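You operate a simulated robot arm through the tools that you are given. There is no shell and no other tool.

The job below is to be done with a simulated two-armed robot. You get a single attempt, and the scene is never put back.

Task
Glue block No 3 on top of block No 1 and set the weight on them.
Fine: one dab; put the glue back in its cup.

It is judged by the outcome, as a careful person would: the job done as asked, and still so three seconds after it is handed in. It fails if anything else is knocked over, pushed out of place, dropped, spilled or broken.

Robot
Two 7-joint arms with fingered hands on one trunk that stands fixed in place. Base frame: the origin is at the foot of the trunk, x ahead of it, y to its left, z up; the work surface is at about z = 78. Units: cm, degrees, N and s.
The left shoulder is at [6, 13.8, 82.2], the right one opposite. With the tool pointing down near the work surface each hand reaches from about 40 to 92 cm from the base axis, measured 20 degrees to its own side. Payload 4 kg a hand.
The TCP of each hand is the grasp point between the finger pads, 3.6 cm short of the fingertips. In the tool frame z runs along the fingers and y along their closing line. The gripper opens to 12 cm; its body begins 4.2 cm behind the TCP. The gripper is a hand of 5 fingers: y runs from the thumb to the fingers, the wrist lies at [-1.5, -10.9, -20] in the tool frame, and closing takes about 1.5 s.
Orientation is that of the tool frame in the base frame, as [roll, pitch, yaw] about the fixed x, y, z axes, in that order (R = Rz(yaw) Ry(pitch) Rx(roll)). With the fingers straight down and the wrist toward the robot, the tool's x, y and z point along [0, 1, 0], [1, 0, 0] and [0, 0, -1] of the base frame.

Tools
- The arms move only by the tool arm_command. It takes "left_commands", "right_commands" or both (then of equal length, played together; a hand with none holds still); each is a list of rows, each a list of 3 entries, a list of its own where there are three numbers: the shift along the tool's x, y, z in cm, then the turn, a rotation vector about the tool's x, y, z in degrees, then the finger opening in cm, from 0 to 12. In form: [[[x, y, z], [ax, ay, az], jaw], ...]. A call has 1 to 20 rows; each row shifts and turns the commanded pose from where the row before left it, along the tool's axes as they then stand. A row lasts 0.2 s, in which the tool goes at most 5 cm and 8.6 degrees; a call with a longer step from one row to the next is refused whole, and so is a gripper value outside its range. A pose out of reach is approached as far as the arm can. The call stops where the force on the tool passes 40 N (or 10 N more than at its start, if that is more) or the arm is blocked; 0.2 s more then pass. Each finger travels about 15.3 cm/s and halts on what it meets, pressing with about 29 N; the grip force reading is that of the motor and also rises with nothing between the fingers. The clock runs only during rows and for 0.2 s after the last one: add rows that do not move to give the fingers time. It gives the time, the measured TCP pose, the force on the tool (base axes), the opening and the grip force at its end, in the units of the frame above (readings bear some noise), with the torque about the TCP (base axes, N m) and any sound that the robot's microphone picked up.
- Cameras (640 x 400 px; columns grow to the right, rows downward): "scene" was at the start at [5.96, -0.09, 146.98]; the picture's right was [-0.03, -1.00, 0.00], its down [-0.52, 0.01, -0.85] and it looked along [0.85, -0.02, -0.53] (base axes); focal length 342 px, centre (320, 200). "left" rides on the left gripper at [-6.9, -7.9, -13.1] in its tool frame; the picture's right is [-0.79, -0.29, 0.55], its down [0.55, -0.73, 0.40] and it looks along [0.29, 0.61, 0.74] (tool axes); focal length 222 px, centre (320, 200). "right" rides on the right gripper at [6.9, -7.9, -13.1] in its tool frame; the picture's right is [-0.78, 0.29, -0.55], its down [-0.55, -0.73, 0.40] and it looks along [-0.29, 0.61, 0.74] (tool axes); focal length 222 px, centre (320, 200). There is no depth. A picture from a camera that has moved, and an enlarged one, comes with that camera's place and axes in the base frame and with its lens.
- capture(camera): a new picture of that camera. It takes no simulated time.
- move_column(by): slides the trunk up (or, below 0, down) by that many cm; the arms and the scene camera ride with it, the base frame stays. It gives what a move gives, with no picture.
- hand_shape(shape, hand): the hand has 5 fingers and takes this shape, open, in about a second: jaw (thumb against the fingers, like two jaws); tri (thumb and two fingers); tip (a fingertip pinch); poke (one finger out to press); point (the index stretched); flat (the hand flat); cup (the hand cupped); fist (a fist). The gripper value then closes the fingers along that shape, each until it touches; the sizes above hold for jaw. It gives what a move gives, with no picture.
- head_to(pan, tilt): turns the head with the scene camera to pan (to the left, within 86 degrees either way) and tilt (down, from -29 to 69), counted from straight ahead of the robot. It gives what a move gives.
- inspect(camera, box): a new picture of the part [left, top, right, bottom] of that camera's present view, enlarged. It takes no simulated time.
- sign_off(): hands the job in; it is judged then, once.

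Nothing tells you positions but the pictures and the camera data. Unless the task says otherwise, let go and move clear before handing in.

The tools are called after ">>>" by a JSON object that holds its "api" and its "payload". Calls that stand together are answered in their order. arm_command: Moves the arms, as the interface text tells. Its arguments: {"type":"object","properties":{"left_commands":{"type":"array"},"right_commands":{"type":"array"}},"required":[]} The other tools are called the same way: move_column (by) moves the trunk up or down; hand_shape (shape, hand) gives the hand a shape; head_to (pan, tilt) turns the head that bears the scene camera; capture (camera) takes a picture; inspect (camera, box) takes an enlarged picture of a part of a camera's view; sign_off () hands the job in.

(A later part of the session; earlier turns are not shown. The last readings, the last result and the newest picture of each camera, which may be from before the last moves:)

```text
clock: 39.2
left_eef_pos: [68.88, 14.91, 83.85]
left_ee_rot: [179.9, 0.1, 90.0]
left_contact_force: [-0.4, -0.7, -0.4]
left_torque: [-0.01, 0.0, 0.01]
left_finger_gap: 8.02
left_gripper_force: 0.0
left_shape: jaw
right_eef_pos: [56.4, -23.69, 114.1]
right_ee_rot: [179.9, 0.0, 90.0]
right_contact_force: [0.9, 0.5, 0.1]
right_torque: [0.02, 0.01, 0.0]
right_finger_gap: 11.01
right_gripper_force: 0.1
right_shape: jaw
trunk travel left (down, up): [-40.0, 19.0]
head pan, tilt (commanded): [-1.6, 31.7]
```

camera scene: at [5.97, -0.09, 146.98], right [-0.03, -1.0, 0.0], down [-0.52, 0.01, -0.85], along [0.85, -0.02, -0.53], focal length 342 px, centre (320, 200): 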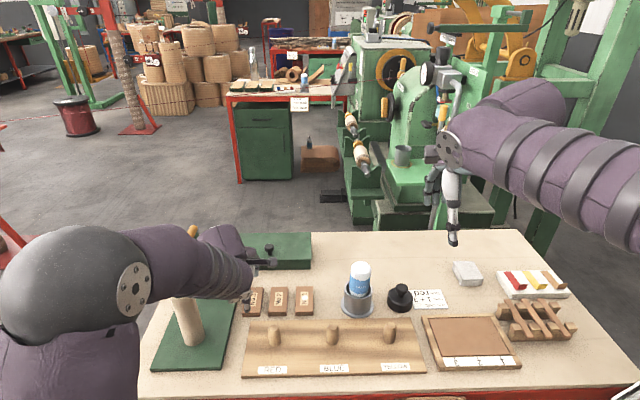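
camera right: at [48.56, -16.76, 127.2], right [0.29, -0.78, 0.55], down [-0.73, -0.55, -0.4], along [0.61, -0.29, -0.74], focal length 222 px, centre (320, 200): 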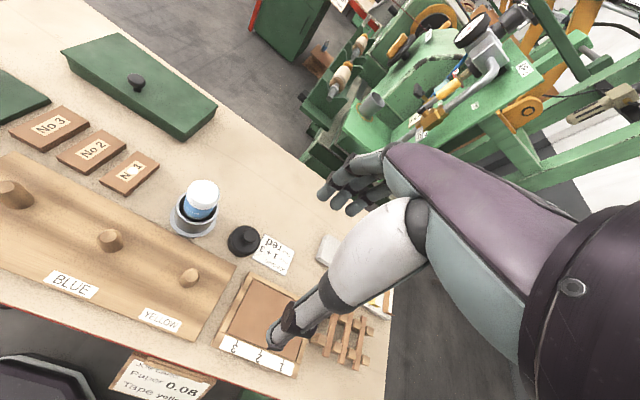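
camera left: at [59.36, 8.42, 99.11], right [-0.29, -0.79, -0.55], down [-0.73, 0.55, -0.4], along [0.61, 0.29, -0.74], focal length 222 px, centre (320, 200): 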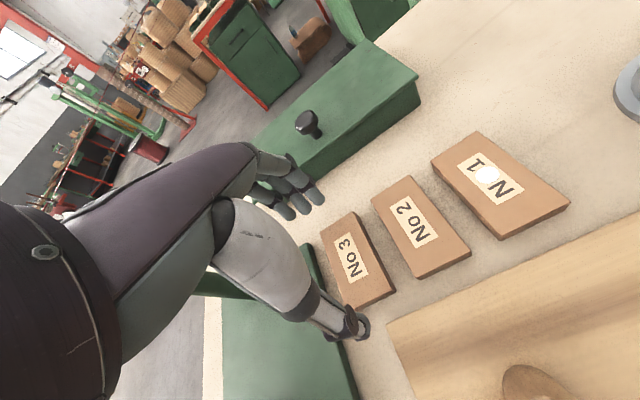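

>>> {"api": "arm_command", "payload": {"left_commands": [[[0, 0, 0.15], [0, 0, 0], 8.0], [[0, 0, 0.1], [0, 0, 0], 8.0], [[0, 0, 0], [0, 0, 0], 8.0]]}}

>>> {"api": "inspect", "payload": {"camera": "scene", "box": [225, 265, 325, 335]}}

>>> {"api": "inspect", "payload": {"camera": "right", "box": [0, 70, 120, 180]}}

```text
clock: 40.0
left_eef_pos: [68.88, 15.09, 83.71]
left_ee_rot: [-180.0, 0.0, 90.0]
left_contact_force: [0.7, -0.4, 0.0]
left_torque: [-0.01, 0.0, 0.03]
left_finger_gap: 8.04
left_gripper_force: 0.0
left_shape: jaw
right_eef_pos: [56.43, -23.62, 114.16]
right_ee_rot: [180.0, 0.1, 90.0]
right_contact_force: [-0.5, -0.9, 0.4]
right_torque: [-0.01, -0.01, 0.01]
right_finger_gap: 11.01
right_gripper_force: 0.0
right_shape: jaw
trunk travel left (down, up): [-40.0, 19.0]
head pan, tilt (commanded): [-1.6, 31.7]
```

```text
5.71 times, centred on (275, 300) of scene
camera zoom: at [5.97, -0.09, 146.98], right [-0.03, -1.0, 0.0], down [-0.52, 0.01, -0.85], along [0.85, -0.02, -0.53], focal length 1954 px, centre (577, -371)
```

zoom: 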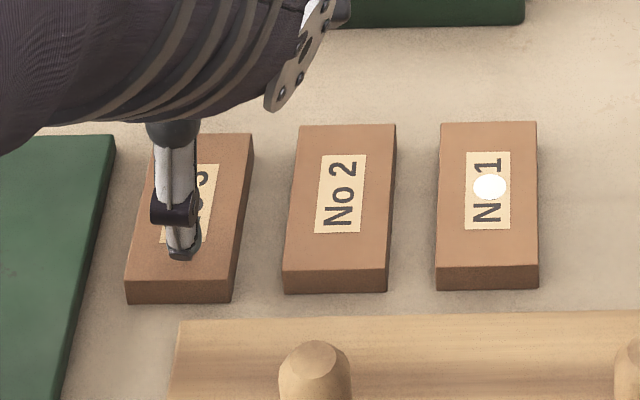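

```text
3.64 times, centred on (60, 125) of right
camera zoom: at [48.56, -16.75, 127.2], right [0.29, -0.78, 0.55], down [-0.73, -0.55, -0.4], along [0.61, -0.29, -0.74], focal length 808 px, centre (1266, 473)
```

zoom: 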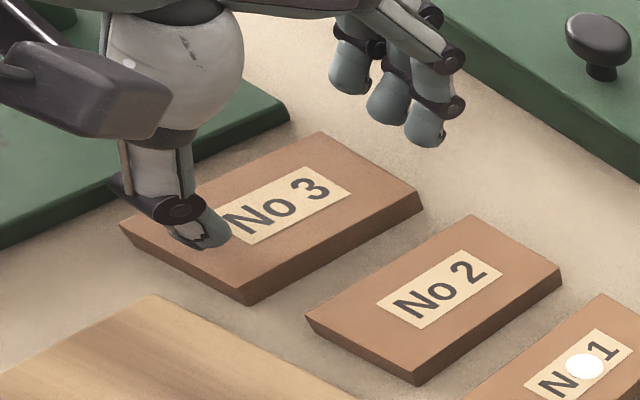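

>>> {"api": "arm_command", "payload": {"left_commands": [[[0, 0, 0.1], [0, 0, 0], 8.0], [[0, 0, 0.1], [0, 0, 0], 8.0], [[0, 0, 0], [0, 0, 0], 8.0]]}}

```text
clock: 40.8
left_eef_pos: [68.93, 14.89, 83.56]
left_ee_rot: [-180.0, 0.0, 90.0]
left_contact_force: [-0.7, -0.2, 0.3]
left_torque: [0.0, 0.03, -0.03]
left_finger_gap: 8.04
left_gripper_force: 0.0
left_shape: jaw
right_eef_pos: [56.42, -23.63, 114.03]
right_ee_rot: [-180.0, 0.0, 90.0]
right_contact_force: [-1.2, 0.6, -1.1]
right_torque: [0.03, -0.03, 0.01]
right_finger_gap: 10.99
right_gripper_force: 0.1
right_shape: jaw
trunk travel left (down, up): [-40.0, 19.0]
head pan, tilt (commanded): [-1.6, 31.7]
```

>>> {"api": "arm_command", "payload": {"left_commands": [[[0, 0, 0.1], [0, 0, 0], 8.0], [[0, 0, 0.1], [0, 0, 0], 8.0], [[0, 0, 0], [0, 0, 0], 8.0]]}}

```text
clock: 41.6
left_eef_pos: [69.02, 14.98, 83.35]
left_ee_rot: [180.0, 0.0, 90.0]
left_contact_force: [0.2, -0.6, 0.3]
left_torque: [0.0, -0.02, 0.01]
left_finger_gap: 8.08
left_gripper_force: 0.0
left_shape: jaw
right_eef_pos: [56.4, -23.75, 114.24]
right_ee_rot: [179.9, 0.0, 90.0]
right_contact_force: [-0.7, -0.2, -0.1]
right_torque: [0.0, -0.01, 0.0]
right_finger_gap: 10.99
right_gripper_force: 0.1
right_shape: jaw
trunk travel left (down, up): [-40.0, 19.0]
head pan, tilt (commanded): [-1.6, 31.7]
```

Still no contact at TCP z=83.35, so the tips really are about 3.6 cm below the TCP and the earlier contact was with the board. I'll go on down to the touch.

>>> {"api": "arm_command", "payload": {"left_commands": [[[0, 0, 0.1], [0, 0, 0], 8.0], [[0, 0, 0.1], [0, 0, 0], 8.0], [[0, 0, 0], [0, 0, 0], 8.0]]}}

```text
clock: 42.4
left_eef_pos: [68.92, 14.97, 83.11]
left_ee_rot: [179.9, -0.1, 90.0]
left_contact_force: [0.2, -0.8, 9.4]
left_torque: [-0.03, 0.5, -0.02]
left_finger_gap: 8.06
left_gripper_force: 0.0
left_shape: jaw
right_eef_pos: [56.27, -23.69, 114.26]
right_ee_rot: [179.9, 0.0, 89.9]
right_contact_force: [-0.8, 0.4, -1.2]
right_torque: [0.0, 0.01, 0.01]
right_finger_gap: 11.01
right_gripper_force: 0.1
right_shape: jaw
trunk travel left (down, up): [-40.0, 19.0]
head pan, tilt (commanded): [-1.6, 31.7]
```

The thumb now rests on the block with about 9 N. I'll drag it about 1.7 cm straight forward, away from the board.

>>> {"api": "arm_command", "payload": {"left_commands": [[[0, 0.2, 0], [0, 0, 0], 8.0], [[0, 0.3, 0], [0, 0, 0], 8.0], [[0, 0.3, 0], [0, 0, 0], 8.0], [[0, 0.3, 0], [0, 0, 0], 8.0], [[0, 0.3, 0], [0, 0, 0], 8.0], [[0, 0.3, 0], [0, 0, 0], 8.0], [[0, 0, 0], [0, 0, 0], 8.0]]}}

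>>> {"api": "inspect", "payload": {"camera": "scene", "box": [225, 265, 325, 335]}}

>>> {"api": "inspect", "payload": {"camera": "right", "box": [0, 70, 120, 180]}}

```text
clock: 44.0
left_eef_pos: [70.57, 14.97, 83.14]
left_ee_rot: [179.8, 0.0, 90.0]
left_contact_force: [-1.6, 0.3, 8.4]
left_torque: [-0.07, 0.55, -0.02]
left_finger_gap: 8.23
left_gripper_force: 0.0
left_shape: jaw
right_eef_pos: [56.31, -23.62, 114.13]
right_ee_rot: [-179.9, 0.0, 90.0]
right_contact_force: [-1.0, -0.9, -0.2]
right_torque: [-0.02, 0.0, 0.02]
right_finger_gap: 10.98
right_gripper_force: 0.1
right_shape: jaw
trunk travel left (down, up): [-40.0, 19.0]
head pan, tilt (commanded): [-1.6, 31.7]
```

```text
5.71 times, centred on (275, 300) of scene
camera zoom: at [5.88, -0.11, 146.98], right [-0.03, -1.0, 0.0], down [-0.52, 0.02, -0.85], along [0.85, -0.02, -0.52], focal length 1954 px, centre (577, -371)
```

zoom: 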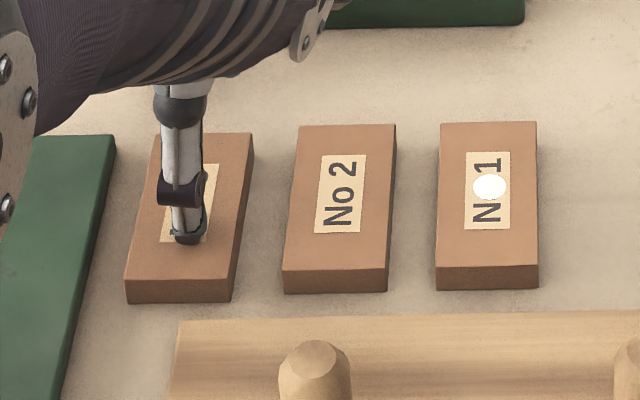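

```text
3.64 times, centred on (60, 125) of right
camera zoom: at [48.49, -16.77, 127.23], right [0.29, -0.79, 0.55], down [-0.73, -0.55, -0.4], along [0.61, -0.29, -0.74], focal length 808 px, centre (1266, 473)
```

zoom: 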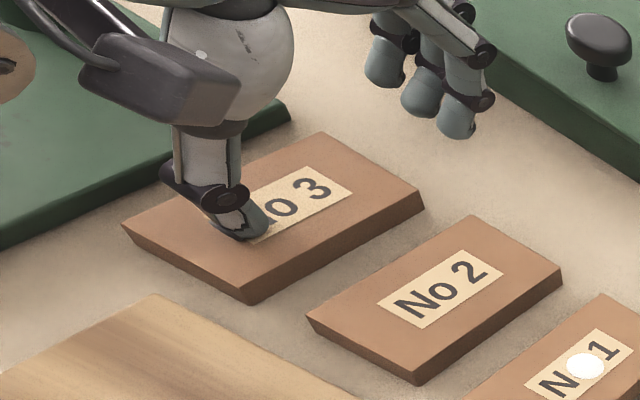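

The thumb slipped over the block without moving it, and at this width the fingers splay outward, so a lengthwise grip is poor. I'll lift the left hand clear and look at another hand shape.

>>> {"api": "arm_command", "payload": {"left_commands": [[[0, 0, -1.0], [0, 0, 0], 8.0], [[0, 0, -2.5], [0, 0, 0], 8.0], [[0, -0.5, -3.5], [0, 0, 0], 8.0], [[0, -1.0, -3.5], [0, 0, 0], 8.0], [[0, -1.0, -2], [0, 0, 0], 8.0], [[0, 0, 0], [0, 0, 0], 8.0]]}}

>>> {"api": "inspect", "payload": {"camera": "right", "box": [0, 0, 200, 180]}}

>>> {"api": "hand_shape", "payload": {"hand": "left", "shape": "cup"}}

>>> {"api": "inspect", "payload": {"camera": "right", "box": [0, 0, 200, 180]}}

>>> {"api": "capture", "payload": {"camera": "left"}}

```text
clock: 45.4
left_eef_pos: [67.96, 14.72, 95.36]
left_ee_rot: [179.9, 0.0, 90.0]
left_contact_force: [-0.6, 0.5, -0.1]
left_torque: [-0.02, 0.01, -0.02]
left_finger_gap: 8.04
left_gripper_force: 0.0
left_shape: jaw
right_eef_pos: [56.33, -23.49, 114.15]
right_ee_rot: [180.0, 0.0, 90.0]
right_contact_force: [0.7, 0.7, -0.3]
right_torque: [0.02, 0.01, -0.01]
right_finger_gap: 10.99
right_gripper_force: 0.1
right_shape: jaw
trunk travel left (down, up): [-40.0, 19.0]
head pan, tilt (commanded): [-1.6, 31.7]
```

```text
2.22 times, centred on (100, 90) of right
camera zoom: at [48.57, -16.75, 127.2], right [0.29, -0.78, 0.55], down [-0.73, -0.55, -0.4], along [0.61, -0.29, -0.74], focal length 494 px, centre (809, 444)
```

zoom: 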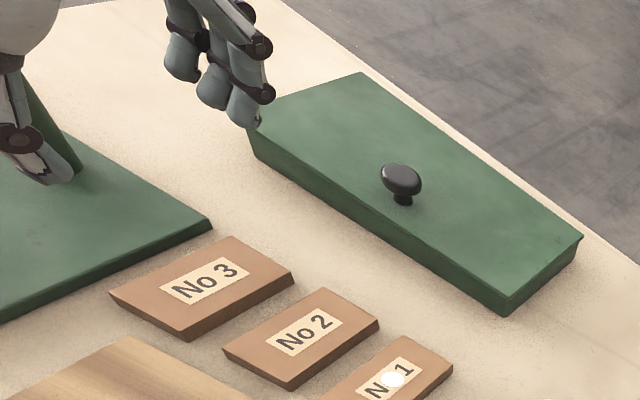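

```text
clock: 46.3
left_eef_pos: [68.04, 14.85, 95.45]
left_ee_rot: [180.0, 0.0, 89.9]
left_contact_force: [0.2, 0.2, 0.4]
left_torque: [0.01, 0.0, -0.01]
left_finger_gap: 5.94
left_gripper_force: 0.0
left_shape: cup
right_eef_pos: [56.33, -23.63, 114.15]
right_ee_rot: [179.9, 0.1, 90.0]
right_contact_force: [-0.1, 0.6, 0.8]
right_torque: [-0.01, 0.0, 0.03]
right_finger_gap: 11.0
right_gripper_force: 0.1
right_shape: jaw
trunk travel left (down, up): [-40.0, 19.0]
head pan, tilt (commanded): [-1.6, 31.7]
```

```text
2.22 times, centred on (100, 90) of right
camera zoom: at [48.56, -16.75, 127.2], right [0.29, -0.78, 0.55], down [-0.73, -0.55, -0.4], along [0.61, -0.29, -0.74], focal length 494 px, centre (809, 444)
```

zoom: 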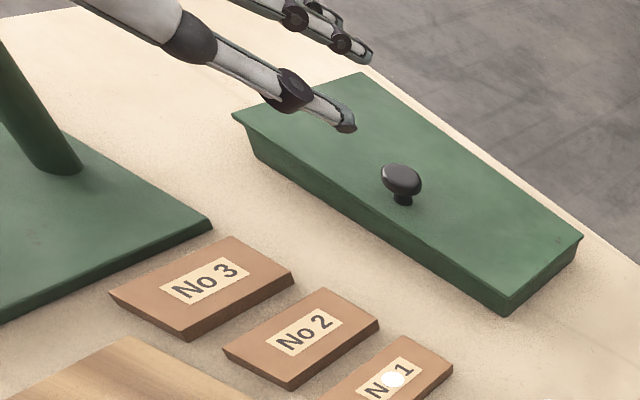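

```text
taken
camera left: at [60.07, 7.94, 108.59], right [-0.29, -0.79, -0.55], down [-0.73, 0.55, -0.4], along [0.61, 0.29, -0.74], focal length 222 px, centre (320, 200)
```

left: 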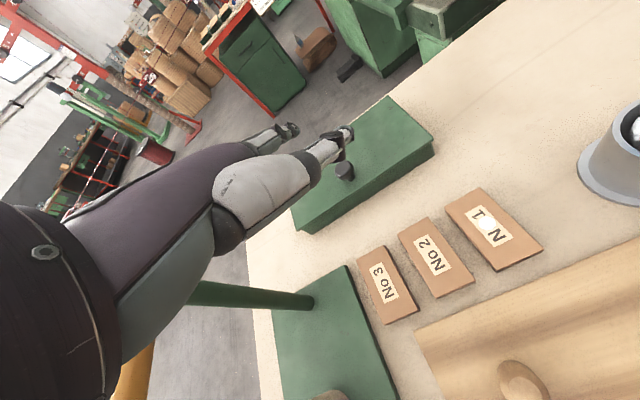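

The cup shape stretches the thumb forward and doesn't help. I'll try the three-finger and fingertip-pinch shapes.

>>> {"api": "hand_shape", "payload": {"hand": "left", "shape": "tri"}}

>>> {"api": "capture", "payload": {"camera": "left"}}

>>> {"api": "inspect", "payload": {"camera": "right", "box": [0, 0, 200, 180]}}

>>> {"api": "hand_shape", "payload": {"hand": "left", "shape": "tip"}}

>>> {"api": "capture", "payload": {"camera": "left"}}

>>> {"api": "inspect", "payload": {"camera": "right", "box": [0, 0, 200, 180]}}

>>> {"api": "capture", "payload": {"camera": "scene"}}

```text
clock: 47.2
left_eef_pos: [67.98, 14.87, 95.33]
left_ee_rot: [180.0, 0.0, 89.9]
left_contact_force: [0.3, 0.7, 0.3]
left_torque: [-0.01, 0.0, 0.01]
left_finger_gap: 11.99
left_gripper_force: 0.1
left_shape: tri
right_eef_pos: [56.44, -23.61, 114.16]
right_ee_rot: [-180.0, 0.0, 89.9]
right_contact_force: [0.2, 0.1, -0.6]
right_torque: [0.02, -0.04, 0.05]
right_finger_gap: 11.0
right_gripper_force: 0.0
right_shape: jaw
trunk travel left (down, up): [-40.0, 19.0]
head pan, tilt (commanded): [-1.6, 31.7]
```

```text
taken
camera left: at [60.07, 7.94, 108.59], right [-0.29, -0.78, -0.55], down [-0.73, 0.55, -0.4], along [0.61, 0.29, -0.74], focal length 222 px, centre (320, 200)
```

left: 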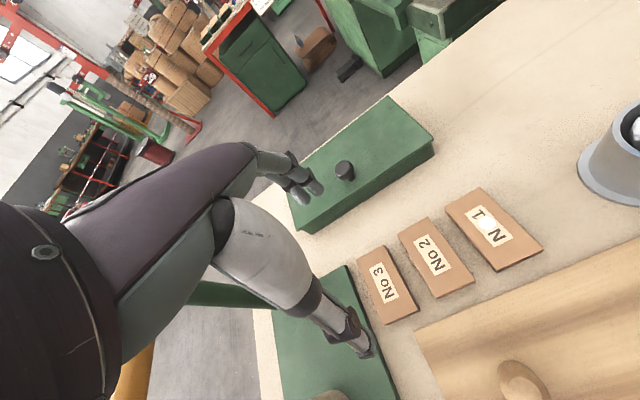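

```text
2.22 times, centred on (100, 90) of right
camera zoom: at [48.56, -16.75, 127.2], right [0.29, -0.78, 0.55], down [-0.73, -0.55, -0.4], along [0.61, -0.29, -0.74], focal length 494 px, centre (809, 444)
```

zoom: 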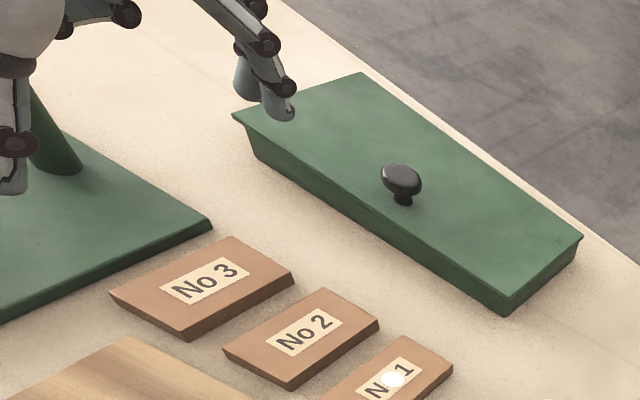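

```text
clock: 48.1
left_eef_pos: [68.05, 14.8, 95.37]
left_ee_rot: [180.0, -0.1, 90.0]
left_contact_force: [-0.4, -0.3, 0.2]
left_torque: [0.0, 0.05, 0.01]
left_finger_gap: 11.95
left_gripper_force: 0.0
left_shape: tip
right_eef_pos: [56.38, -23.71, 114.18]
right_ee_rot: [180.0, 0.0, 90.0]
right_contact_force: [0.4, -0.2, -0.1]
right_torque: [0.0, 0.02, -0.02]
right_finger_gap: 11.01
right_gripper_force: 0.2
right_shape: jaw
trunk travel left (down, up): [-40.0, 19.0]
head pan, tilt (commanded): [-1.6, 31.7]
```

```text
taken
camera left: at [60.07, 7.94, 108.59], right [-0.29, -0.79, -0.55], down [-0.73, 0.55, -0.4], along [0.61, 0.29, -0.74], focal length 222 px, centre (320, 200)
```

left: 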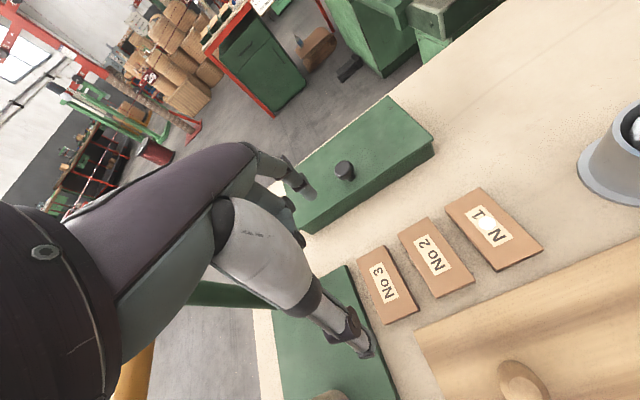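

```text
2.22 times, centred on (100, 90) of right
camera zoom: at [48.56, -16.75, 127.2], right [0.29, -0.78, 0.55], down [-0.73, -0.55, -0.4], along [0.61, -0.29, -0.74], focal length 494 px, centre (809, 444)
```

zoom: 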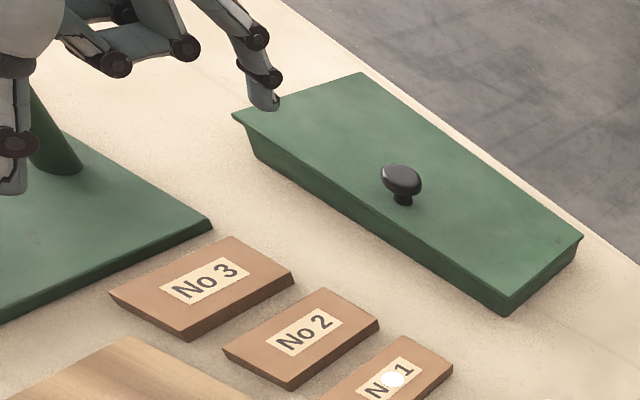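

```text
taken
camera scene: at [5.97, -0.09, 146.98], right [-0.03, -1.0, 0.0], down [-0.52, 0.01, -0.85], along [0.85, -0.02, -0.53], focal length 342 px, centre (320, 200)
```

scene: 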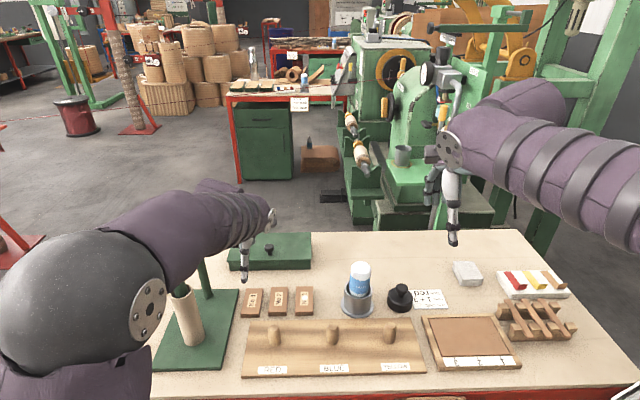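

The tri shape (thumb and two fingers, the others curled away) suits this best. If I grip No 3 slightly left of centre, at y≈16.1, the thumb clears the end of the peg board and can go deep enough.

>>> {"api": "hand_shape", "payload": {"hand": "left", "shape": "tri"}}

>>> {"api": "arm_command", "payload": {"left_commands": [[[0.4, -0.25, 1.5], [0, 0, 0], 10.5], [[0.5, -0.25, 3], [0, 0, 0], 10], [[0.4, -0.25, 3], [0, 0, 0], 10], [[0, 0, 1.8], [0, 0, 0], 10], [[0, 0, 0], [0, 0, 0], 10]]}}

>>> {"api": "inspect", "payload": {"camera": "scene", "box": [225, 265, 325, 335]}}

>>> {"api": "inspect", "payload": {"camera": "right", "box": [0, 70, 120, 180]}}

>>> {"api": "inspect", "payload": {"camera": "left", "box": [240, 140, 440, 380]}}

```text
clock: 49.0
left_eef_pos: [68.06, 14.76, 95.51]
left_ee_rot: [180.0, 0.0, 90.1]
left_contact_force: [-0.3, 0.3, -0.2]
left_torque: [0.02, 0.0, -0.03]
left_finger_gap: 11.97
left_gripper_force: 0.0
left_shape: tri
right_eef_pos: [56.39, -23.56, 114.11]
right_ee_rot: [-180.0, 0.0, 90.0]
right_contact_force: [-0.5, -0.1, -0.4]
right_torque: [0.01, -0.04, 0.02]
right_finger_gap: 10.98
right_gripper_force: 0.1
right_shape: jaw
trunk travel left (down, up): [-40.0, 19.0]
head pan, tilt (commanded): [-1.6, 31.7]
```

```text
clock: 50.2
left_eef_pos: [67.16, 16.28, 86.22]
left_ee_rot: [180.0, 0.0, 89.9]
left_contact_force: [-0.2, -0.5, -0.9]
left_torque: [0.02, 0.01, -0.02]
left_finger_gap: 10.01
left_gripper_force: 0.1
left_shape: tri
right_eef_pos: [56.4, -23.66, 114.12]
right_ee_rot: [180.0, 0.0, 90.0]
right_contact_force: [0.2, 0.3, -0.2]
right_torque: [0.01, 0.02, 0.01]
right_finger_gap: 11.03
right_gripper_force: 0.0
right_shape: jaw
trunk travel left (down, up): [-40.0, 19.0]
head pan, tilt (commanded): [-1.6, 31.7]
```

```text
5.71 times, centred on (275, 300) of scene
camera zoom: at [5.97, -0.09, 146.98], right [-0.03, -1.0, 0.0], down [-0.52, 0.01, -0.85], along [0.85, -0.02, -0.53], focal length 1954 px, centre (577, -371)
```

zoom: 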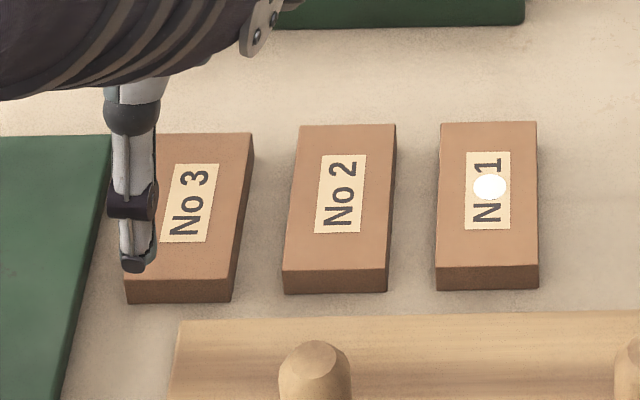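

```text
3.64 times, centred on (60, 125) of right
camera zoom: at [48.56, -16.76, 127.2], right [0.29, -0.78, 0.55], down [-0.73, -0.55, -0.4], along [0.61, -0.29, -0.74], focal length 808 px, centre (1266, 473)
```

zoom: 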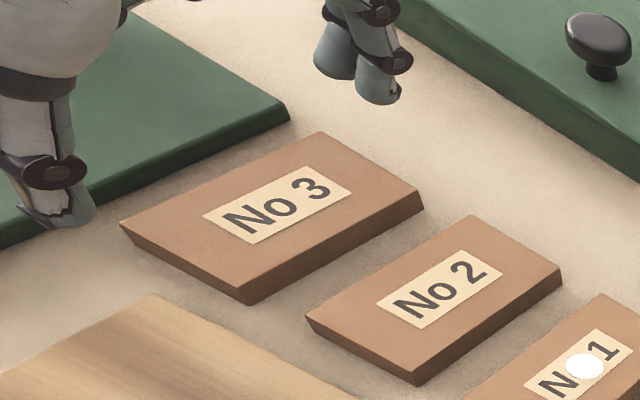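

```text
1.67 times, centred on (340, 260) of left
camera zoom: at [59.31, 9.35, 99.35], right [-0.29, -0.79, -0.55], down [-0.73, 0.55, -0.4], along [0.61, 0.29, -0.74], focal length 370 px, centre (287, 100)
```

zoom: 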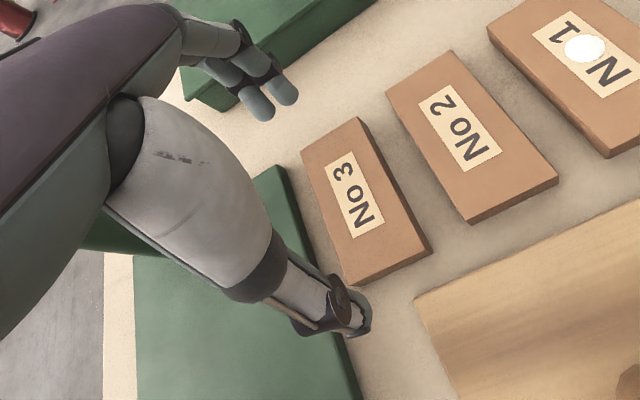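

Now the thumb is clear of the board's end, with the two fingers opposite it behind the block. I'll descend in steps, watching the force.

>>> {"api": "arm_command", "payload": {"left_commands": [[[0, 0, 1.0], [0, 0, 0], 10], [[0, 0, 1.0], [0, 0, 0], 9.8], [[0, 0, 0.7], [0, 0, 0], 9.8], [[0, 0, 0.4], [0, 0, 0], 9.8], [[0, 0, 0.3], [0, 0, 0], 9.8], [[0, 0, 0], [0, 0, 0], 9.8]]}}

>>> {"api": "inspect", "payload": {"camera": "scene", "box": [225, 265, 325, 335]}}

>>> {"api": "inspect", "payload": {"camera": "right", "box": [0, 70, 120, 180]}}

>>> {"api": "inspect", "payload": {"camera": "left", "box": [240, 140, 440, 380]}}

```text
clock: 51.6
left_eef_pos: [67.35, 16.26, 82.88]
left_ee_rot: [179.9, 0.1, 90.0]
left_contact_force: [0.3, 0.4, -0.1]
left_torque: [0.02, 0.0, 0.02]
left_finger_gap: 9.82
left_gripper_force: 0.0
left_shape: tri
right_eef_pos: [56.39, -23.61, 114.22]
right_ee_rot: [-180.0, 0.0, 90.0]
right_contact_force: [-0.3, 0.1, 0.6]
right_torque: [0.02, -0.01, 0.01]
right_finger_gap: 11.0
right_gripper_force: 0.0
right_shape: jaw
trunk travel left (down, up): [-40.0, 19.0]
head pan, tilt (commanded): [-1.6, 31.7]
```

```text
5.71 times, centred on (275, 300) of scene
camera zoom: at [5.97, -0.09, 146.98], right [-0.03, -1.0, 0.0], down [-0.52, 0.01, -0.85], along [0.85, -0.02, -0.53], focal length 1954 px, centre (577, -371)
```

zoom: 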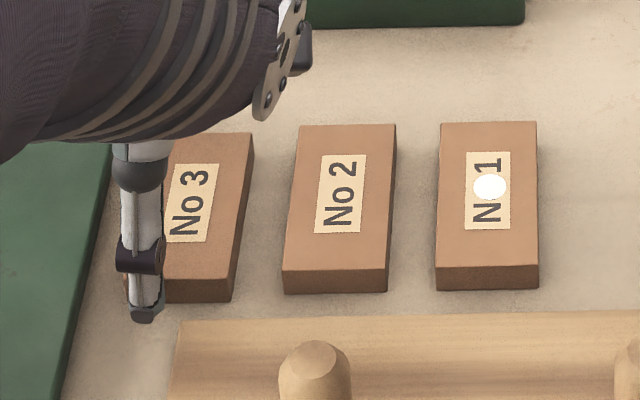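

```text
3.64 times, centred on (60, 125) of right
camera zoom: at [48.56, -16.75, 127.2], right [0.29, -0.78, 0.55], down [-0.73, -0.55, -0.4], along [0.61, -0.29, -0.74], focal length 808 px, centre (1266, 473)
```

zoom: 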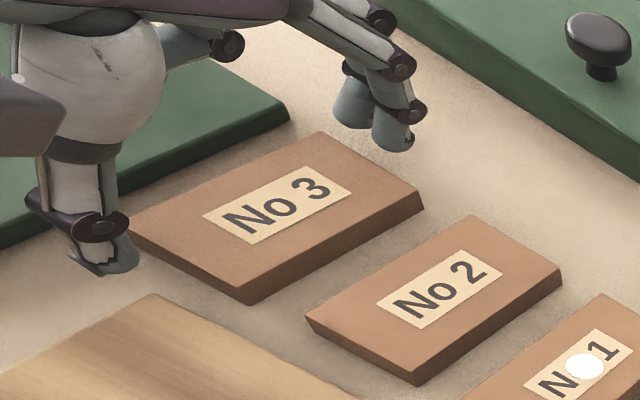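

```text
1.67 times, centred on (340, 260) of left
camera zoom: at [59.36, 9.39, 96.08], right [-0.29, -0.79, -0.55], down [-0.74, 0.55, -0.4], along [0.61, 0.29, -0.74], focal length 370 px, centre (287, 100)
```

zoom: 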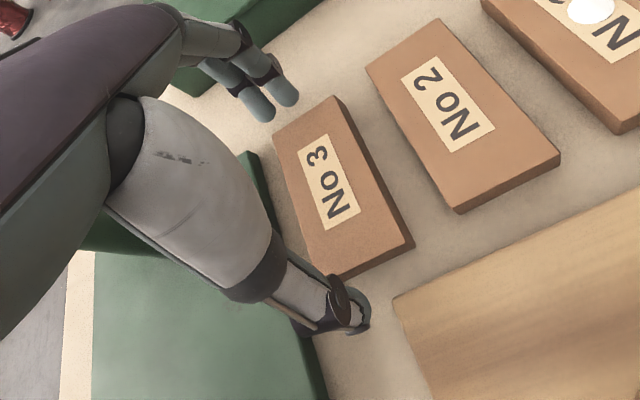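

The thumb comes down left of the board's corner with room to spare. I'll go down the last 8 mm.

>>> {"api": "arm_command", "payload": {"left_commands": [[[0, 0, 0.3], [0, 0, 0], 9.8], [[0, 0, 0.3], [0, 0, 0], 9.8], [[0, 0, 0], [0, 0, 0], 9.8]]}}

```text
clock: 52.4
left_eef_pos: [67.43, 16.22, 82.23]
left_ee_rot: [180.0, 0.0, 89.9]
left_contact_force: [-0.4, 0.2, 0.2]
left_torque: [0.01, 0.0, -0.01]
left_finger_gap: 9.83
left_gripper_force: 0.1
left_shape: tri
right_eef_pos: [56.41, -23.75, 114.12]
right_ee_rot: [-180.0, 0.0, 90.0]
right_contact_force: [0.7, 0.0, 0.1]
right_torque: [0.05, 0.01, 0.01]
right_finger_gap: 10.97
right_gripper_force: 0.0
right_shape: jaw
trunk travel left (down, up): [-40.0, 19.0]
head pan, tilt (commanded): [-1.6, 31.7]
```

No contact at z=82.2. I'll lower 2.5 mm more and close slowly.

>>> {"api": "arm_command", "payload": {"left_commands": [[[0, 0, 0.25], [0, 0, 0], 9.8], [[0, 0, 0], [0, 0, 0], 9.4], [[0, 0, 0], [0, 0, 0], 9.0], [[0, 0, 0], [0, 0, 0], 8.8], [[0, 0, 0], [0, 0, 0], 8.6], [[0, 0, 0], [0, 0, 0], 8.6]]}}

>>> {"api": "inspect", "payload": {"camera": "right", "box": [0, 70, 120, 180]}}

>>> {"api": "inspect", "payload": {"camera": "left", "box": [240, 140, 440, 380]}}

```text
clock: 53.8
left_eef_pos: [67.49, 16.26, 82.03]
left_ee_rot: [-180.0, 0.0, 90.1]
left_contact_force: [0.4, -0.3, 0.6]
left_torque: [0.0, 0.0, 0.0]
left_finger_gap: 8.66
left_gripper_force: 0.1
left_shape: tri
right_eef_pos: [56.43, -23.75, 114.22]
right_ee_rot: [180.0, 0.0, 90.0]
right_contact_force: [0.5, -0.1, 0.4]
right_torque: [-0.01, -0.01, -0.01]
right_finger_gap: 11.01
right_gripper_force: 0.1
right_shape: jaw
trunk travel left (down, up): [-40.0, 19.0]
head pan, tilt (commanded): [-1.6, 31.7]
```

```text
3.64 times, centred on (60, 125) of right
camera zoom: at [48.56, -16.75, 127.2], right [0.29, -0.78, 0.55], down [-0.73, -0.55, -0.4], along [0.61, -0.29, -0.74], focal length 808 px, centre (1266, 473)
```

zoom: 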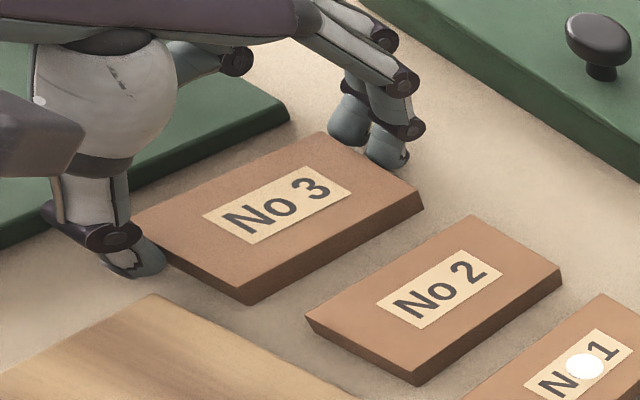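

```text
1.67 times, centred on (340, 260) of left
camera zoom: at [59.42, 9.38, 95.23], right [-0.29, -0.79, -0.55], down [-0.73, 0.55, -0.4], along [0.61, 0.29, -0.74], focal length 370 px, centre (287, 100)
```

zoom: 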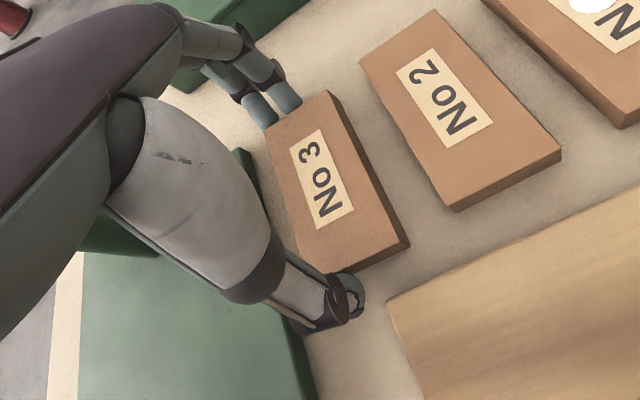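

The fingertips are now partly hidden behind the block's rear edge, so they are deep enough. I'll continue closing.

>>> {"api": "arm_command", "payload": {"left_commands": [[[0, 0, 0], [0, 0, 0], 8.4], [[0, 0, 0], [0, 0, 0], 8.2], [[0, 0, 0], [0, 0, 0], 8.0], [[0, 0, 0], [0, 0, 0], 7.8], [[0, 0, 0], [0, 0, 0], 7.8]]}}

>>> {"api": "inspect", "payload": {"camera": "right", "box": [0, 70, 120, 180]}}

>>> {"api": "inspect", "payload": {"camera": "left", "box": [240, 140, 440, 380]}}

```text
clock: 55.0
left_eef_pos: [67.43, 16.34, 82.07]
left_ee_rot: [-179.9, 0.0, 90.0]
left_contact_force: [-0.1, 0.5, -0.8]
left_torque: [-0.02, 0.0, 0.04]
left_finger_gap: 7.89
left_gripper_force: 29.4
left_shape: tri
right_eef_pos: [56.32, -23.57, 114.11]
right_ee_rot: [-180.0, 0.0, 89.9]
right_contact_force: [-0.2, 0.2, -0.7]
right_torque: [0.02, -0.02, -0.03]
right_finger_gap: 10.97
right_gripper_force: 0.0
right_shape: jaw
trunk travel left (down, up): [-40.0, 19.0]
head pan, tilt (commanded): [-1.6, 31.7]
```

```text
3.64 times, centred on (60, 125) of right
camera zoom: at [48.56, -16.75, 127.2], right [0.29, -0.78, 0.55], down [-0.73, -0.55, -0.4], along [0.61, -0.29, -0.74], focal length 808 px, centre (1266, 473)
```

zoom: 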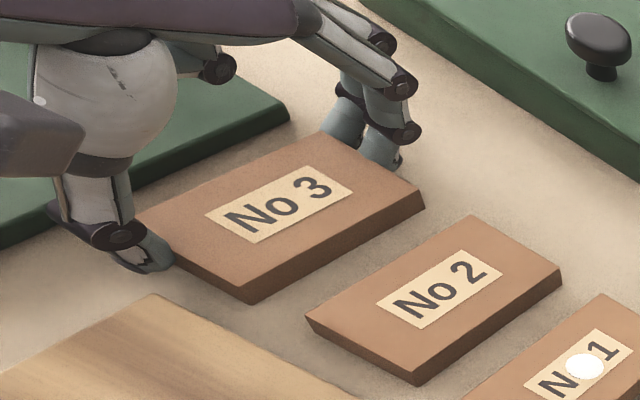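

```text
1.67 times, centred on (340, 260) of left
camera zoom: at [59.43, 9.38, 95.23], right [-0.29, -0.78, -0.55], down [-0.73, 0.55, -0.4], along [0.61, 0.29, -0.74], focal length 370 px, centre (287, 100)
```

zoom: 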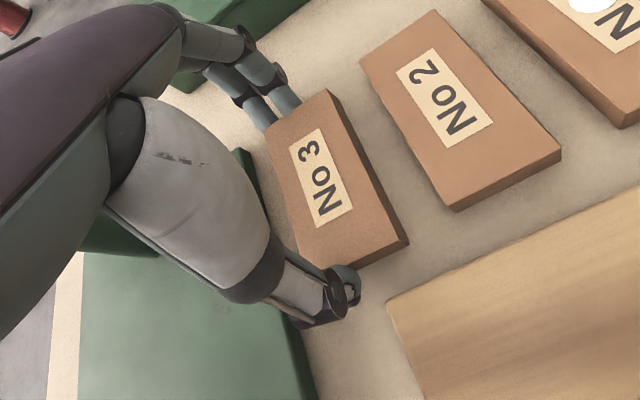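

It's gripped firmly at 7.9 cm with 29 N and no sideways load. I'll lift a little and check that the block comes up level.

>>> {"api": "arm_command", "payload": {"left_commands": [[[0, 0, -0.3], [0, 0, 0], 7.4], [[0, 0, -0.4], [0, 0, 0], 7.4], [[0, 0, -0.5], [0, 0, 0], 7.4], [[0, 0, 0], [0, 0, 0], 7.4]]}}

>>> {"api": "inspect", "payload": {"camera": "right", "box": [0, 70, 120, 180]}}

>>> {"api": "inspect", "payload": {"camera": "left", "box": [240, 140, 440, 380]}}

>>> {"api": "inspect", "payload": {"camera": "scene", "box": [225, 265, 325, 335]}}

```text
clock: 56.0
left_eef_pos: [67.34, 16.31, 83.21]
left_ee_rot: [180.0, 0.0, 89.9]
left_contact_force: [-0.4, -0.2, -1.3]
left_torque: [-0.01, 0.02, 0.0]
left_finger_gap: 7.99
left_gripper_force: 29.3
left_shape: tri
right_eef_pos: [56.36, -23.6, 114.18]
right_ee_rot: [180.0, 0.0, 90.0]
right_contact_force: [-0.5, -0.5, -0.3]
right_torque: [0.02, 0.0, 0.0]
right_finger_gap: 11.01
right_gripper_force: 0.1
right_shape: jaw
trunk travel left (down, up): [-40.0, 19.0]
head pan, tilt (commanded): [-1.6, 31.7]
```

```text
3.64 times, centred on (60, 125) of right
camera zoom: at [48.57, -16.75, 127.2], right [0.29, -0.78, 0.55], down [-0.73, -0.55, -0.4], along [0.61, -0.29, -0.74], focal length 808 px, centre (1266, 473)
```

zoom: 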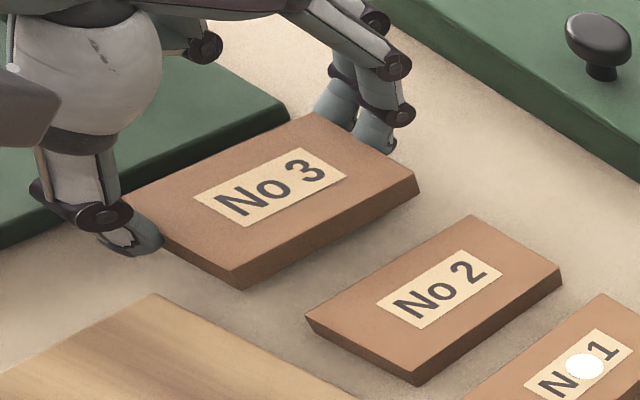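

```text
1.67 times, centred on (340, 260) of left
camera zoom: at [59.42, 9.41, 96.41], right [-0.29, -0.79, -0.55], down [-0.74, 0.55, -0.4], along [0.61, 0.29, -0.74], focal length 370 px, centre (287, 100)
```

zoom: 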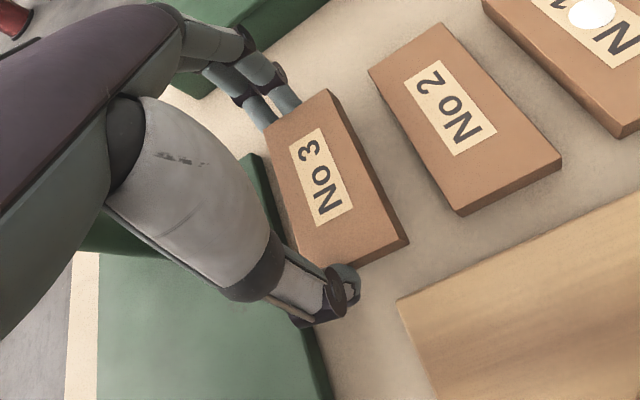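

```text
5.71 times, centred on (275, 300) of scene
camera zoom: at [5.97, -0.09, 146.98], right [-0.03, -1.0, 0.0], down [-0.52, 0.01, -0.85], along [0.85, -0.02, -0.53], focal length 1954 px, centre (577, -371)
```

zoom: 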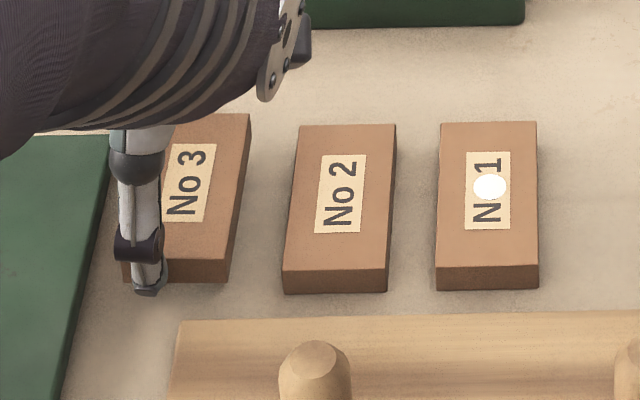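

Block No 3 is lifted and level in the left hand. I'll raise it further and carry it over to above block No 1 (a shift of -13.07 in y and +0.33 in x).

>>> {"api": "arm_command", "payload": {"left_commands": [[[0, 0, -1.2], [0, 0, 0], 7.4], [[0, 0, -1.8], [0, 0, 0], 7.4], [[0, 0, -1.2], [0, 0, 0], 7.4], [[-1.0, 0.03, -0.3], [0, 0, 0], 7.4], [[-2.0, 0.05, 0], [0, 0, 0], 7.4], [[-2.3, 0.05, 0], [0, 0, 0], 7.4], [[-2.4, 0.06, 0], [0, 0, 0], 7.4], [[-2.3, 0.06, 0], [0, 0, 0], 7.4], [[-2.0, 0.05, 0], [0, 0, 0], 7.4], [[-1.07, 0.03, 0], [0, 0, 0], 7.4], [[0, 0, 0], [0, 0, 0], 7.4], [[0, 0, 0], [0, 0, 0], 7.4]]}}

>>> {"api": "inspect", "payload": {"camera": "scene", "box": [260, 240, 380, 330]}}

>>> {"api": "inspect", "payload": {"camera": "right", "box": [60, 60, 240, 240]}}

>>> {"api": "capture", "payload": {"camera": "left"}}

```text
clock: 58.6
left_eef_pos: [67.56, 3.14, 87.65]
left_ee_rot: [-180.0, 0.0, 90.0]
left_contact_force: [-0.2, 1.1, -0.6]
left_torque: [-0.02, -0.02, -0.01]
left_finger_gap: 7.96
left_gripper_force: 28.9
left_shape: tri
right_eef_pos: [56.35, -23.6, 114.23]
right_ee_rot: [-179.9, -0.1, 90.0]
right_contact_force: [-0.1, 0.6, 0.1]
right_torque: [0.0, 0.0, 0.01]
right_finger_gap: 11.01
right_gripper_force: 0.0
right_shape: jaw
trunk travel left (down, up): [-40.0, 19.0]
head pan, tilt (commanded): [-1.6, 31.7]
```

```text
4.44 times, centred on (320, 285) of scene
camera zoom: at [5.97, -0.09, 146.98], right [-0.03, -1.0, 0.0], down [-0.52, 0.01, -0.85], along [0.85, -0.02, -0.53], focal length 1520 px, centre (320, -178)
```

zoom: 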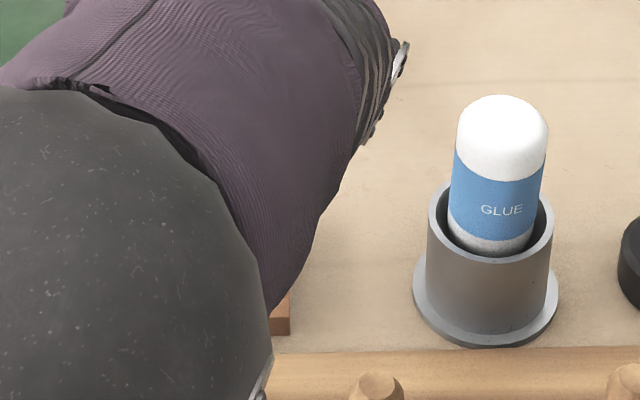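

```text
2.22 times, centred on (150, 150) of right
camera zoom: at [48.56, -16.76, 127.2], right [0.29, -0.78, 0.55], down [-0.73, -0.55, -0.4], along [0.61, -0.29, -0.74], focal length 494 px, centre (698, 311)
```

zoom: 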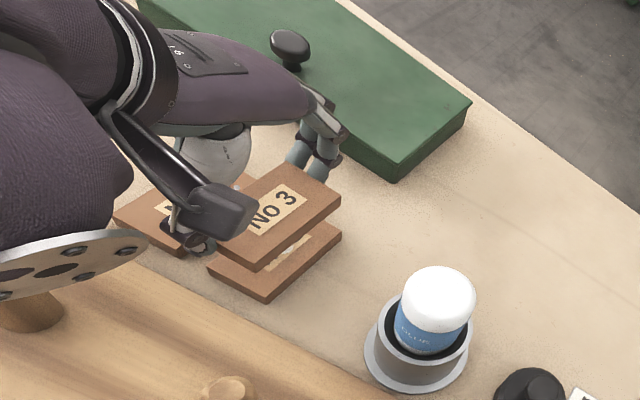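

```text
taken
camera left: at [59.64, -3.73, 100.85], right [-0.29, -0.78, -0.55], down [-0.73, 0.55, -0.4], along [0.61, 0.29, -0.74], focal length 222 px, centre (320, 200)
```

left: 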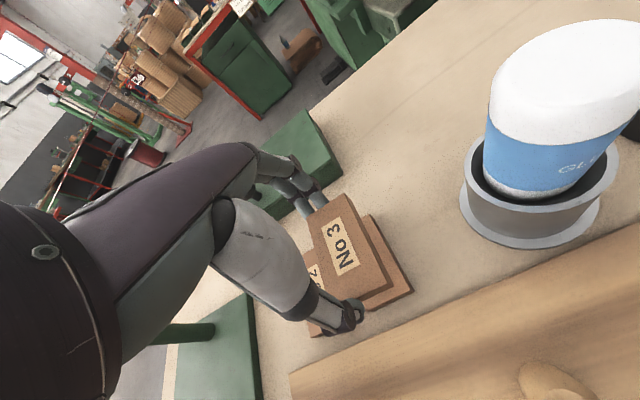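

The left elbow blocks the head camera, but both wrist cameras see the stack. I'll zoom in to check how No 3 lines up over No 1.

>>> {"api": "inspect", "payload": {"camera": "left", "box": [280, 170, 430, 350]}}

>>> {"api": "inspect", "payload": {"camera": "right", "box": [100, 90, 190, 180]}}

```text
2.22 times, centred on (355, 260) of left
camera zoom: at [59.64, -3.73, 100.85], right [-0.29, -0.78, -0.55], down [-0.73, 0.55, -0.4], along [0.61, 0.29, -0.74], focal length 494 px, centre (242, 67)
```

zoom: 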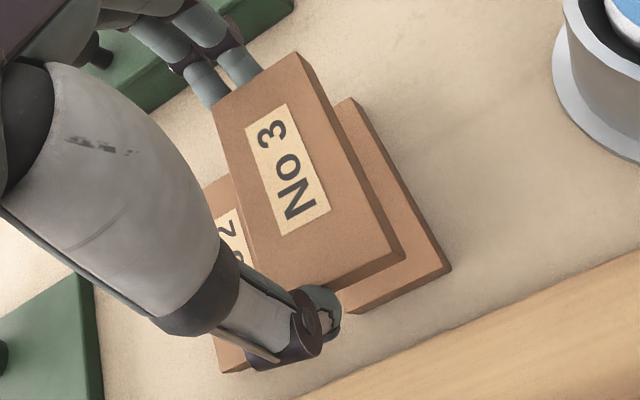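

```text
4.44 times, centred on (145, 135) of right
camera zoom: at [48.56, -16.76, 127.2], right [0.29, -0.78, 0.55], down [-0.73, -0.55, -0.4], along [0.61, -0.29, -0.74], focal length 987 px, centre (1098, 489)
```

zoom: 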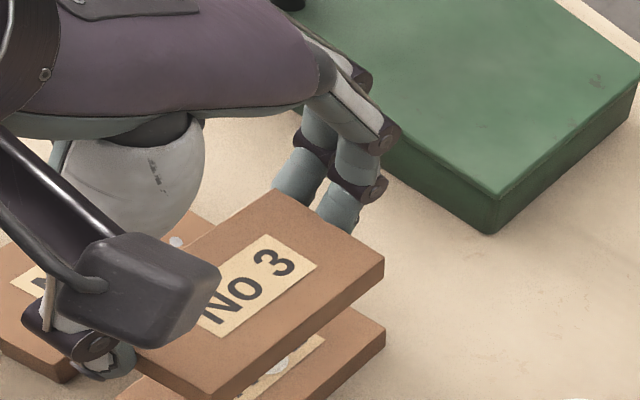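

Both cameras put No 3 within 1–3 mm of No 1, perhaps 1.5 mm too near me. I'll nudge it forward slightly and lower it to just above the dab.

>>> {"api": "arm_command", "payload": {"left_commands": [[[0, 0.12, 0.8], [0, 0, 0], 7.4], [[0, 0, 1.2], [0, 0, 0], 7.4], [[0, 0, 0.9], [0, 0, 0], 7.4], [[0, 0, 0.3], [0, 0, 0], 7.4], [[0, 0, 0], [0, 0, 0], 7.4]]}}

>>> {"api": "inspect", "payload": {"camera": "left", "box": [280, 170, 430, 350]}}

>>> {"api": "inspect", "payload": {"camera": "right", "box": [90, 100, 180, 190]}}

```text
clock: 59.8
left_eef_pos: [67.8, 3.31, 84.5]
left_ee_rot: [-179.9, 0.0, 90.0]
left_contact_force: [-0.3, -0.8, -1.0]
left_torque: [0.04, 0.01, -0.01]
left_finger_gap: 8.0
left_gripper_force: 29.0
left_shape: tri
right_eef_pos: [56.46, -23.62, 114.11]
right_ee_rot: [180.0, -0.1, 90.0]
right_contact_force: [0.4, 0.1, 0.4]
right_torque: [-0.01, 0.0, -0.03]
right_finger_gap: 10.99
right_gripper_force: 0.1
right_shape: jaw
trunk travel left (down, up): [-40.0, 19.0]
head pan, tilt (commanded): [-1.6, 31.7]
```

```text
2.22 times, centred on (355, 260) of left
camera zoom: at [59.85, -3.68, 97.7], right [-0.29, -0.78, -0.55], down [-0.73, 0.55, -0.4], along [0.61, 0.29, -0.74], focal length 494 px, centre (242, 67)
```

zoom: 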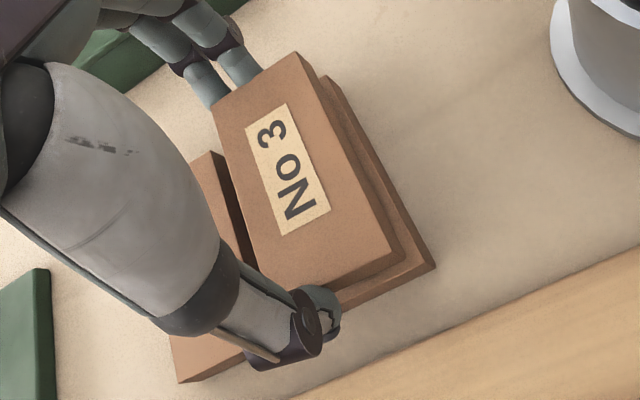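

```text
4.44 times, centred on (135, 145) of right
camera zoom: at [48.57, -16.76, 127.2], right [0.29, -0.78, 0.55], down [-0.73, -0.55, -0.4], along [0.61, -0.29, -0.74], focal length 987 px, centre (1142, 444)
```

zoom: 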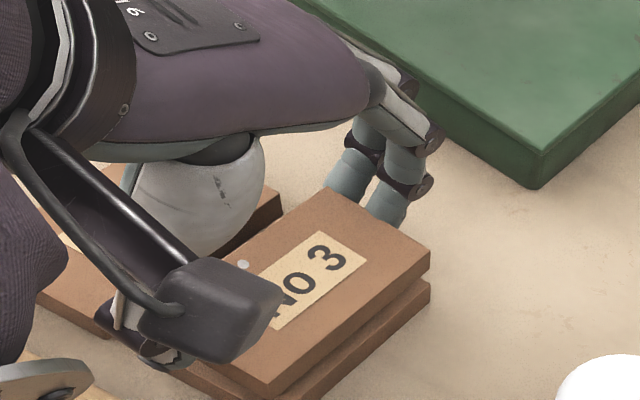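

The blocks are nearly in line. I'll check the near and rear right corners more closely before the final approach.

>>> {"api": "inspect", "payload": {"camera": "left", "box": [360, 255, 410, 305]}}

>>> {"api": "inspect", "payload": {"camera": "left", "box": [320, 185, 380, 235]}}

>>> {"api": "inspect", "payload": {"camera": "right", "box": [130, 140, 190, 190]}}

```text
8.00 times, centred on (385, 280) of left
camera zoom: at [59.85, -3.68, 97.7], right [-0.29, -0.78, -0.55], down [-0.73, 0.55, -0.4], along [0.61, 0.29, -0.74], focal length 1777 px, centre (-200, -440)
```

zoom: 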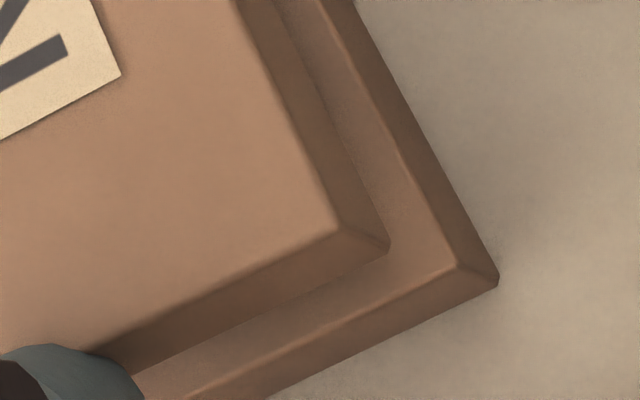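

```text
8.00 times, centred on (350, 210) of left
camera zoom: at [59.85, -3.68, 97.7], right [-0.29, -0.78, -0.55], down [-0.73, 0.55, -0.4], along [0.61, 0.29, -0.74], focal length 1777 px, centre (80, 120)
```

zoom: 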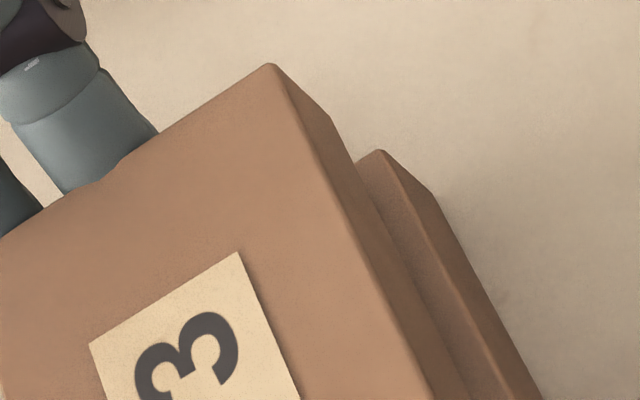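

```text
8.00 times, centred on (160, 165) of right
camera zoom: at [48.57, -16.76, 127.2], right [0.29, -0.78, 0.55], down [-0.73, -0.55, -0.4], along [0.61, -0.29, -0.74], focal length 1777 px, centre (1600, 480)
```

zoom: 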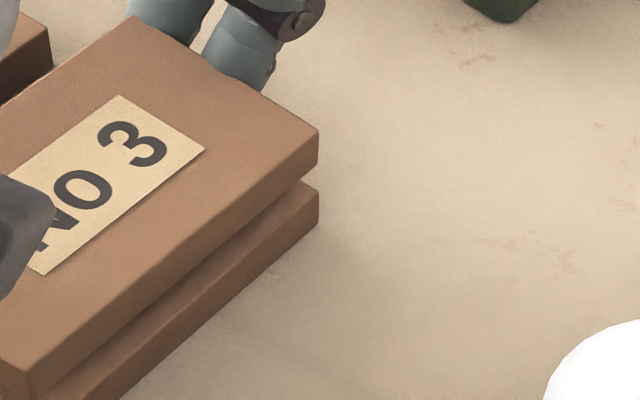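

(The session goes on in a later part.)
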